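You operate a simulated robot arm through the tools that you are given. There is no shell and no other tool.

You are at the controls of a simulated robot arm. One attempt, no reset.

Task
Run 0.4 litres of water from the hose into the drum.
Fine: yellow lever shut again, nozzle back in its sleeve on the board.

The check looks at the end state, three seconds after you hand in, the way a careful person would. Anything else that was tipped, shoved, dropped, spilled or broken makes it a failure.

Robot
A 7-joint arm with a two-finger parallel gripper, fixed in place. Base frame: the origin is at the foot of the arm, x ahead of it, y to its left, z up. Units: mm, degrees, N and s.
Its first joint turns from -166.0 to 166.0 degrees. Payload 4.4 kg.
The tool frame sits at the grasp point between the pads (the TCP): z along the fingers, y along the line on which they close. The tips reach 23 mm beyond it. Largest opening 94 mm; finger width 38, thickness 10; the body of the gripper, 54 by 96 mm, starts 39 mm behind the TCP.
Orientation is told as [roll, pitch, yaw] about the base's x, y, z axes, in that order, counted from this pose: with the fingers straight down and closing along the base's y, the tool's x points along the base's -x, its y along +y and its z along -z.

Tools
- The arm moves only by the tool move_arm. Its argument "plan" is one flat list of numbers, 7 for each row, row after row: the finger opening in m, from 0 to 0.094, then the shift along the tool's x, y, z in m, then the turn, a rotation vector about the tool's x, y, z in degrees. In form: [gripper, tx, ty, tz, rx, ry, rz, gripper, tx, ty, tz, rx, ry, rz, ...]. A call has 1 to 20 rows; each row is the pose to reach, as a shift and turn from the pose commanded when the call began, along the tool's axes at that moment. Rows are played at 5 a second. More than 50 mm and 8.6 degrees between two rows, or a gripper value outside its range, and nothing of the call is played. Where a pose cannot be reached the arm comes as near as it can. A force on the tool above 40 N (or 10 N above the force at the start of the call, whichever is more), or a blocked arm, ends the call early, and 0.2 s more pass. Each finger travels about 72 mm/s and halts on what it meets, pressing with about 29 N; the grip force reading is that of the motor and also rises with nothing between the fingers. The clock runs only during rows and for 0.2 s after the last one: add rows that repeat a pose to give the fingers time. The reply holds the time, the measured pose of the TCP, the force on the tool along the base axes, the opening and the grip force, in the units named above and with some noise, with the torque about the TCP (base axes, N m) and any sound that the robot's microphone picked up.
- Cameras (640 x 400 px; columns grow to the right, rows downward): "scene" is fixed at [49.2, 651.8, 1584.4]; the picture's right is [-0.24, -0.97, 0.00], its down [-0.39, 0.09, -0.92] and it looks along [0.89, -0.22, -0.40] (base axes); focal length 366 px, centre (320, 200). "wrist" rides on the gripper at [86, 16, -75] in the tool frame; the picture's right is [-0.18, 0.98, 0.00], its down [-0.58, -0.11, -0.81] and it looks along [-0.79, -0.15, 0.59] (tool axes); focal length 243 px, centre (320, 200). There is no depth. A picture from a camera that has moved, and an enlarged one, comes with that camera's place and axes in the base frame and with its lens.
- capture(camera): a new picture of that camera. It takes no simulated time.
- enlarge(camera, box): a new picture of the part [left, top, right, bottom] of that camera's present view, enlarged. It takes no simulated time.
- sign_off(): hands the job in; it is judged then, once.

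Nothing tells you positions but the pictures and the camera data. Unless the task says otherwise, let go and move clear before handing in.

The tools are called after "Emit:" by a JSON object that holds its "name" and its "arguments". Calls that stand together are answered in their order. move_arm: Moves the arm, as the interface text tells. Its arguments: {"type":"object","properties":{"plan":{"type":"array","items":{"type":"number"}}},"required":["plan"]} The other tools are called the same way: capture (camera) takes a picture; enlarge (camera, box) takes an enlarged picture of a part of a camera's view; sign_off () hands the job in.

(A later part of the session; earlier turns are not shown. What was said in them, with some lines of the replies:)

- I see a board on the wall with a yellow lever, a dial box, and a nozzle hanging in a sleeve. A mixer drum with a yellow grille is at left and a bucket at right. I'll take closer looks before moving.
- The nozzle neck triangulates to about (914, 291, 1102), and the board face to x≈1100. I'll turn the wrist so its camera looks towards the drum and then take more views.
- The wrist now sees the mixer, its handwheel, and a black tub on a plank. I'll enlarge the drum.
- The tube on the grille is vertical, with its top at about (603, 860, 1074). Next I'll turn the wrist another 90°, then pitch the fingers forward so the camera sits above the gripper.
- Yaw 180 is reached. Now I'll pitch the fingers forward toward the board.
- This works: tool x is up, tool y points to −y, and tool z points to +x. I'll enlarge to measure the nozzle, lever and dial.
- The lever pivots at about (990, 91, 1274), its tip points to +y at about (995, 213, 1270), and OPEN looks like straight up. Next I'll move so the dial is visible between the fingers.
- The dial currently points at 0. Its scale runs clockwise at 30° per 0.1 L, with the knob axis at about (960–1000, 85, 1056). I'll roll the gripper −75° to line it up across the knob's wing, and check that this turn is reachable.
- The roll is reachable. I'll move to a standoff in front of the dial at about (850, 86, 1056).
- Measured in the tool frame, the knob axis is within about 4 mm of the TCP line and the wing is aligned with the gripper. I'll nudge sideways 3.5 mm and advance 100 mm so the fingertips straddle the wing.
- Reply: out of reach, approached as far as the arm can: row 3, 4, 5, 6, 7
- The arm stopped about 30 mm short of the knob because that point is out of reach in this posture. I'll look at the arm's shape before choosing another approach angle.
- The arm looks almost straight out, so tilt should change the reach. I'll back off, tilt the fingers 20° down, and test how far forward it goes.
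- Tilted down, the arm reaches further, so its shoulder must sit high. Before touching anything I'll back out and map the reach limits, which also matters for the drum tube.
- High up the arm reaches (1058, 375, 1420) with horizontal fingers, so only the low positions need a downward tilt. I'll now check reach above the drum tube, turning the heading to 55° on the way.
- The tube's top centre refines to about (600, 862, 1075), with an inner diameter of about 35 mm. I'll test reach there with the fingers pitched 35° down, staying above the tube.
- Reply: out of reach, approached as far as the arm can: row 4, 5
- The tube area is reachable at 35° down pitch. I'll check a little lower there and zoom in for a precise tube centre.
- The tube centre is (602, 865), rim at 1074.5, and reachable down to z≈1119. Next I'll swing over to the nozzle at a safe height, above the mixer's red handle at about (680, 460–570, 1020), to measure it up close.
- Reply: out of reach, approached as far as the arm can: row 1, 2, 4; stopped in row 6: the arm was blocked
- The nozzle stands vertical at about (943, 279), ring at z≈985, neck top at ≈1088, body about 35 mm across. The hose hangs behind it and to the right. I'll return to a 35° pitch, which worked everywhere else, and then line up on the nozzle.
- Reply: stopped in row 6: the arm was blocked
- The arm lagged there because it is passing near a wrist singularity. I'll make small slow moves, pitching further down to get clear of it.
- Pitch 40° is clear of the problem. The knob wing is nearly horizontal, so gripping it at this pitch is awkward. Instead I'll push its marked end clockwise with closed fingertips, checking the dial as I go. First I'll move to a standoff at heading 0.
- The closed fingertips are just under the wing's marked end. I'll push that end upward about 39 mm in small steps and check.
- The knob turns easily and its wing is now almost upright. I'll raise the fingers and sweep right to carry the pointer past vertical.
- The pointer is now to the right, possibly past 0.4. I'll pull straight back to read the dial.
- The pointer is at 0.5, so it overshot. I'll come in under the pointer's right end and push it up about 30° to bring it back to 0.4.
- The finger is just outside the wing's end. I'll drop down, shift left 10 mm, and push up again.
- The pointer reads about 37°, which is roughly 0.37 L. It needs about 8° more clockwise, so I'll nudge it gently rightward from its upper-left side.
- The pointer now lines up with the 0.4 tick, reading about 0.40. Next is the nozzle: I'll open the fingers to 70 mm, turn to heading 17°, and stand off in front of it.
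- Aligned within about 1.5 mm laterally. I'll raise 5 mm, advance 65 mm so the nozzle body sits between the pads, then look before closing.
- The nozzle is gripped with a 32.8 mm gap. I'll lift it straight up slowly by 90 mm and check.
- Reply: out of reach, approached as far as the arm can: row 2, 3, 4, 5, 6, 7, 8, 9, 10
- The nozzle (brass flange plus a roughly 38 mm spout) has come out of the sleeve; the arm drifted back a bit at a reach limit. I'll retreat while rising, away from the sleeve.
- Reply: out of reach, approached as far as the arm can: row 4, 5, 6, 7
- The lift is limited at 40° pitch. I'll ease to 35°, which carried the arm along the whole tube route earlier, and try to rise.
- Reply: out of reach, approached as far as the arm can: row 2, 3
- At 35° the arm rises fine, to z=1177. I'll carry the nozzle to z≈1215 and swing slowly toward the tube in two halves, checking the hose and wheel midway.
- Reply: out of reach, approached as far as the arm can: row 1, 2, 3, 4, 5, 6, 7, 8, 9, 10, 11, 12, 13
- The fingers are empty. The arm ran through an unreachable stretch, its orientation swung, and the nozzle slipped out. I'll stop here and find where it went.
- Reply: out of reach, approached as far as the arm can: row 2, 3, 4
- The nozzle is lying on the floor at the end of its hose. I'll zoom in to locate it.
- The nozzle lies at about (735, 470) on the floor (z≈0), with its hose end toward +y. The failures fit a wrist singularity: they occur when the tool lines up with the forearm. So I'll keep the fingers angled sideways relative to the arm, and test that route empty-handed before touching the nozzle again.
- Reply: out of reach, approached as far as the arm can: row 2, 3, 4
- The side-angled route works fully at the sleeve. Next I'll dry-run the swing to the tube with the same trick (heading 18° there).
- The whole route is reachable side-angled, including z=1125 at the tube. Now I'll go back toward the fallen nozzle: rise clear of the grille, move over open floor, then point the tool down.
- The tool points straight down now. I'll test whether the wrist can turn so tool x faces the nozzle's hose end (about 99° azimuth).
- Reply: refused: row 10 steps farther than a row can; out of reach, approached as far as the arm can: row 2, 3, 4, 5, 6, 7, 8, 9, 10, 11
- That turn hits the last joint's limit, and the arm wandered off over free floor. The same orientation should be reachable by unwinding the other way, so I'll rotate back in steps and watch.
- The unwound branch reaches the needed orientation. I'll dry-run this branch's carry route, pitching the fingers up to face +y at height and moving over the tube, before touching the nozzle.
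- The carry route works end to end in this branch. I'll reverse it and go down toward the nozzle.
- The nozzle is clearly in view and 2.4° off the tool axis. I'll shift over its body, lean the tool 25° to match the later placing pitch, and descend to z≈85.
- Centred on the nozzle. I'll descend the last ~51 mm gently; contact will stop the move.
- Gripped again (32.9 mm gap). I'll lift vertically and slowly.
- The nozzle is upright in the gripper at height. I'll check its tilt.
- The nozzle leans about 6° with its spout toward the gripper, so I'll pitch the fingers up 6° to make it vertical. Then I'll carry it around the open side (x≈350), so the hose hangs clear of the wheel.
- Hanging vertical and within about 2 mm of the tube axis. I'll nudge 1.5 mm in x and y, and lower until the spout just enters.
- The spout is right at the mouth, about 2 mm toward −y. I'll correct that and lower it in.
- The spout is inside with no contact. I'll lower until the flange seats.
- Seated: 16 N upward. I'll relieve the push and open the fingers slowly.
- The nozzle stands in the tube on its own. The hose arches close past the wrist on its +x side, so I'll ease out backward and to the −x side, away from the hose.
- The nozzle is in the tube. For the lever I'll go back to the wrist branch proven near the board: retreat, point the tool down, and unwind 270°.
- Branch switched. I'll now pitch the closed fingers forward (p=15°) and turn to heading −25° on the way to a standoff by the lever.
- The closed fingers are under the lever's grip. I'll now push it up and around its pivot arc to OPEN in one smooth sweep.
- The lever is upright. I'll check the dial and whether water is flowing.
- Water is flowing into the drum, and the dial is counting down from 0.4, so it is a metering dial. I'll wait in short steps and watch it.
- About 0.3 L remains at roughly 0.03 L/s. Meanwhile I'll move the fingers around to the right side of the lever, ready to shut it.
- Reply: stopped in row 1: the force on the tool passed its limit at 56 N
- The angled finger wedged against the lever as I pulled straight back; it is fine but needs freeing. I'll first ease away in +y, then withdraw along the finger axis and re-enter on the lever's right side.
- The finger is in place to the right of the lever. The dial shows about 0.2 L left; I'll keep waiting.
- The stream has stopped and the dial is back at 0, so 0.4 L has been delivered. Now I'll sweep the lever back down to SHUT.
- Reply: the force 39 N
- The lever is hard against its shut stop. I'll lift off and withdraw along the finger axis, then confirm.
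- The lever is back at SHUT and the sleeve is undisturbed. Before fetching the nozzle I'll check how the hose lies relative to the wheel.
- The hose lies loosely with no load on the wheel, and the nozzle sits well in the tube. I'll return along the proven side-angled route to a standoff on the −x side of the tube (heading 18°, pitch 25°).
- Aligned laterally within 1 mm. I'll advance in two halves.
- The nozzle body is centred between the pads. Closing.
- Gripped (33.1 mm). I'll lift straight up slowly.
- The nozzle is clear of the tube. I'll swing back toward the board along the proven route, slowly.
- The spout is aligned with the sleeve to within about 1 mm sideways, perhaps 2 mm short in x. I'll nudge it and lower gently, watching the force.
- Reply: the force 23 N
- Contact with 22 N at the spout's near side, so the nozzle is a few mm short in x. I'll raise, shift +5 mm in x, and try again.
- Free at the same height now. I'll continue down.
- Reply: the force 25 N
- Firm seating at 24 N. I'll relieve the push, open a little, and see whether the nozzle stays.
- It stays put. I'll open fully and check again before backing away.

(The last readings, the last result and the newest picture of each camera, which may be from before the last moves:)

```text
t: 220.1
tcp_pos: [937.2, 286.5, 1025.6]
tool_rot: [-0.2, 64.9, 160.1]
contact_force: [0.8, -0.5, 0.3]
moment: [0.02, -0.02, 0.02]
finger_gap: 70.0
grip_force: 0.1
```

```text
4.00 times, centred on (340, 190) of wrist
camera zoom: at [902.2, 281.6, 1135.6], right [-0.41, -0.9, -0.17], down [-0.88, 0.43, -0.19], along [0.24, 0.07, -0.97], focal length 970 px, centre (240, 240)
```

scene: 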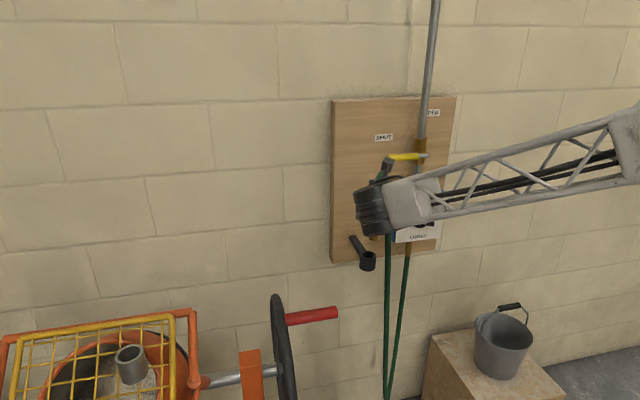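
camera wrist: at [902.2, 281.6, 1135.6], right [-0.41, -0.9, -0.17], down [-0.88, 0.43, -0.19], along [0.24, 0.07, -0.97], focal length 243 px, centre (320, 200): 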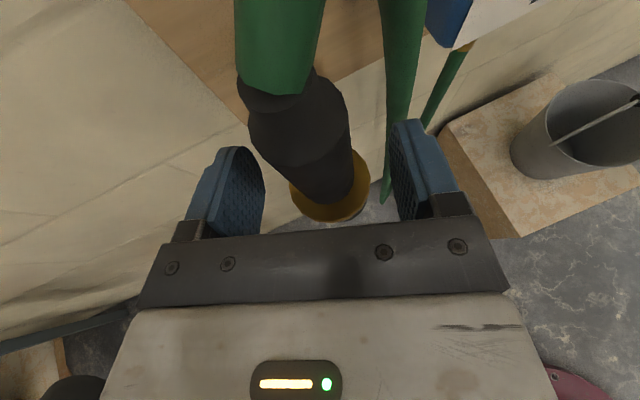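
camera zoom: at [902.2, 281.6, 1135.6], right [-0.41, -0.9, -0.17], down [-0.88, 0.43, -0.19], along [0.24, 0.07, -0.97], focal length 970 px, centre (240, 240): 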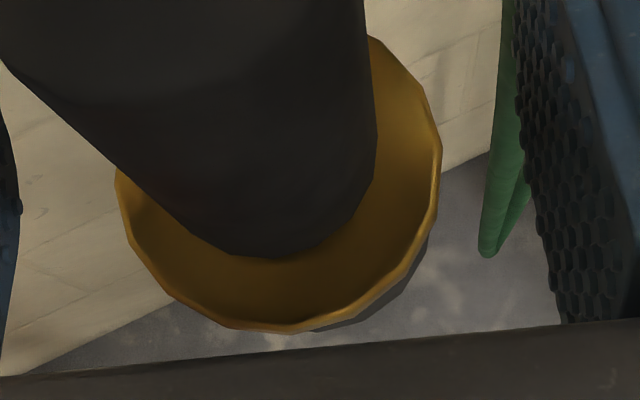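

Emit:
{"name": "move_arm", "arguments": {"plan": [0.07, -0.0042, 0, -0.0091, 0, 0, 0, 0.07, -0.0106, 0, -0.0227, 0, 0, 0, 0.07, -0.019, 0, -0.0408, 0, 0, 0, 0.07, -0.0296, 0, -0.0634, 0, 0, 0, 0.07, -0.0423, 0, -0.0906, 0, 0, 0, 0.07, -0.0549, 0, -0.1178, 0, 0, 0, 0.07, -0.0634, 0, -0.1359, 0, 0, 0, 0.07, -0.0634, 0, -0.1359, 0, 0, 0]}}

Emit:
{"name": "capture", "arguments": {"camera": "scene"}}

Emit:
{"name": "capture", "arguments": {"camera": "wrist"}}

Emit:
{"name": "enlarge", "arguments": {"camera": "scene", "box": [340, 200, 400, 280]}}

```text
t: 221.9
tcp_pos: [797.2, 334.1, 1027.6]
tool_rot: [-0.1, 64.9, 160.2]
contact_force: [-0.7, -0.8, -0.1]
moment: [0.01, 0.02, -0.04]
finger_gap: 69.8
grip_force: 0.0
```

```text
taken
```

scene: 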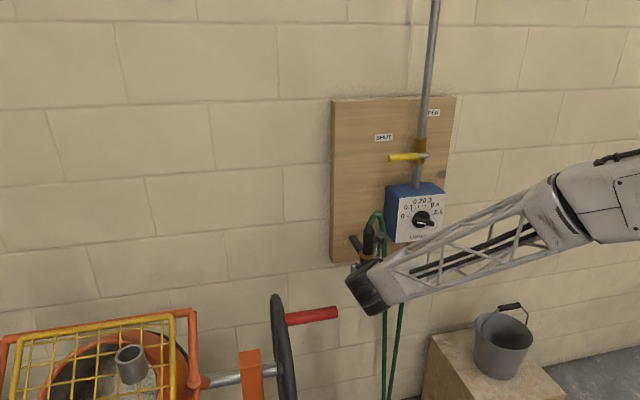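

```text
taken
camera wrist: at [762.7, 330.7, 1137.3], right [-0.41, -0.9, -0.17], down [-0.88, 0.43, -0.19], along [0.24, 0.07, -0.97], focal length 243 px, centre (320, 200)
```

wrist: 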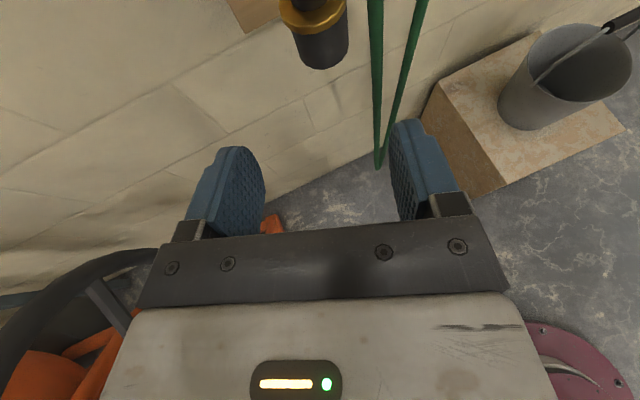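

```text
5.00 times, centred on (370, 240) of scene
camera zoom: at [49.2, 651.8, 1584.4], right [-0.24, -0.97, 0.0], down [-0.39, 0.09, -0.92], along [0.89, -0.22, -0.4], focal length 1827 px, centre (70, 0)
```

zoom: 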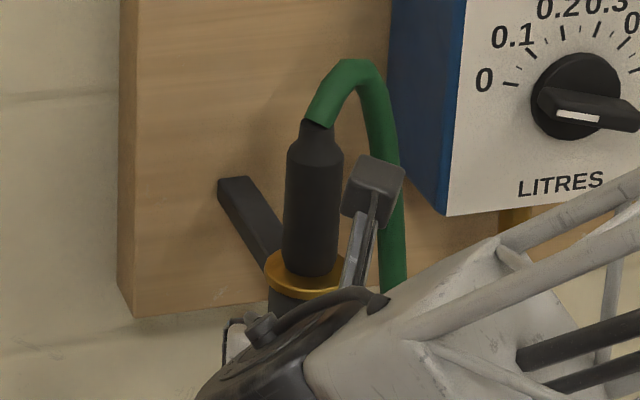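

The nozzle stands in its sleeve exactly as it was originally. I'll move the arm clear and do a final inspection.

Emit:
{"name": "move_arm", "arguments": {"plan": [0.07, 0.0166, 0.0178, -0.0295, 0, 0, 0, 0.07, 0.0331, 0.0357, -0.059, 0, 0, 0, 0.07, 0.0497, 0.0535, -0.0885, 0, 0, 0, 0.07, 0.0663, 0.0713, -0.118, 0, 0, 0, 0.07, 0.0828, 0.0891, -0.1475, 0, 0, 0, 0.07, 0.0994, 0.107, -0.177, 0, 0, 0, 0.07, 0.1159, 0.1248, -0.2065, 0, 0, 0, 0.07, 0.1325, 0.1426, -0.236, 0, 0, 0, 0.07, 0.1325, 0.1426, -0.236, 0, 0, 0]}}

Emit:
{"name": "capture", "arguments": {"camera": "scene"}}

Emit:
{"name": "capture", "arguments": {"camera": "wrist"}}

Emit:
{"name": "enlarge", "arguments": {"camera": "scene", "box": [330, 90, 470, 280]}}

Emit:
{"name": "enlarge", "arguments": {"camera": "scene", "box": [0, 280, 350, 400]}}

```text
t: 223.9
tcp_pos: [598.9, 255.1, 1245.1]
tool_rot: [-0.2, 64.9, 160.1]
contact_force: [0.6, 1.9, -0.4]
moment: [-0.01, 0.0, 0.04]
finger_gap: 70.1
grip_force: 0.0
```

```text
taken
```

scene: 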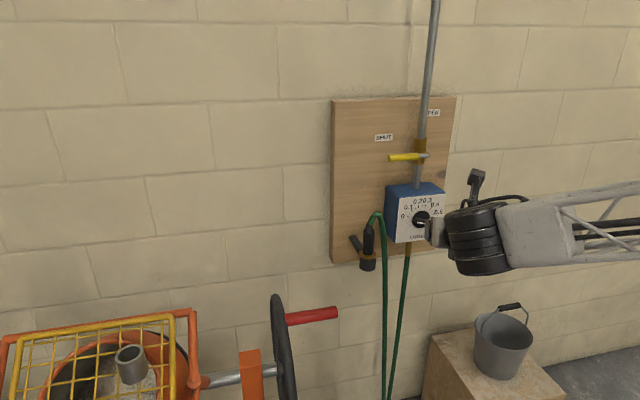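

```text
taken
camera wrist: at [564.7, 250.8, 1354.8], right [-0.41, -0.9, -0.17], down [-0.88, 0.43, -0.19], along [0.24, 0.07, -0.97], focal length 243 px, centre (320, 200)
```

wrist: 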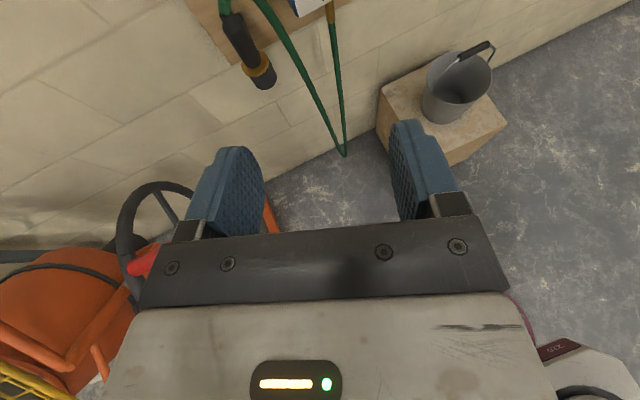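

```text
2.11 times, centred on (400, 185) of scene
camera zoom: at [49.2, 651.8, 1584.4], right [-0.24, -0.97, 0.0], down [-0.39, 0.09, -0.92], along [0.89, -0.22, -0.4], focal length 769 px, centre (152, 232)
```

zoom: 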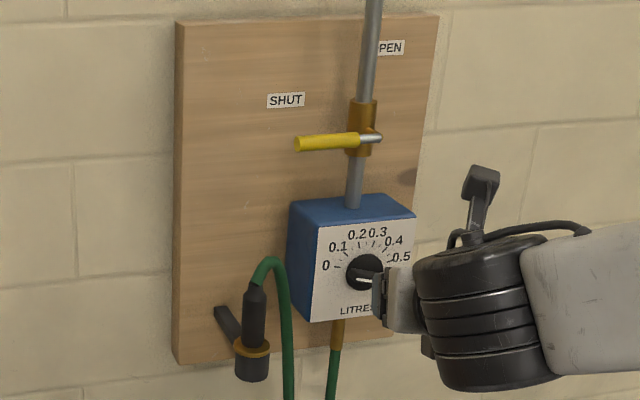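

```text
1.83 times, centred on (175, 340) of scene
camera zoom: at [49.2, 651.8, 1584.4], right [-0.24, -0.97, 0.0], down [-0.39, 0.09, -0.92], along [0.89, -0.22, -0.4], focal length 668 px, centre (585, -56)
```

zoom: 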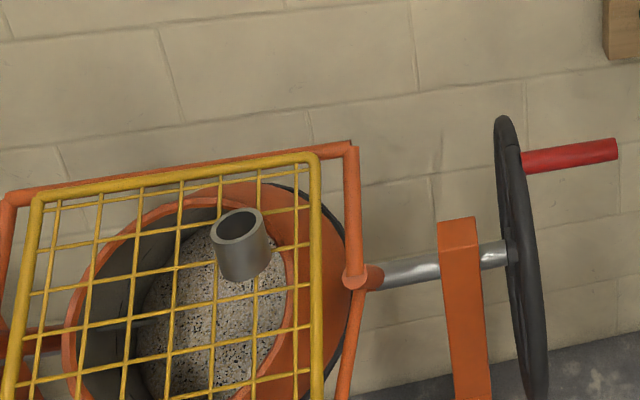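

The final check looks good. The lever is at SHUT, the dial is at 0, and the nozzle is upright in its sleeve. The wetted mix is in the drum, and the drum, wheel and bucket are where they started. The arm is clear and nothing is held, so I'm handing in.

Emit:
{"name": "sign_off", "arguments": {}}

```text
The job is handed in.
```

I ran 0.4 litres of water from the hose into the drum. At hand-in the yellow lever was against its shut stop and the nozzle was back upright in its sleeve on the board.

- **Amount:** The pointer sat on the 0.4 mark, at most about 0.005 L over by my reading. The dial counted down to 0 and the flow stopped on its own.
- **Dropped nozzle:** On the first carry the arm hit a reach limit and the nozzle fell to the floor. That was before any water had run. I picked it up and carried it by a different route.
- **Lever contact:** After opening the valve, one pull-back pressed a finger against the lever and the arm stopped at 56 N. I could see no damage, and it closed normally.
- **Sleeve contact:** While being put back, the spout touched the sleeve rim at about 22 N. I shifted it 5 mm and it seated.

In the final pictures the drum, handwheel and bucket were where they started, and I saw no water outside the drum.
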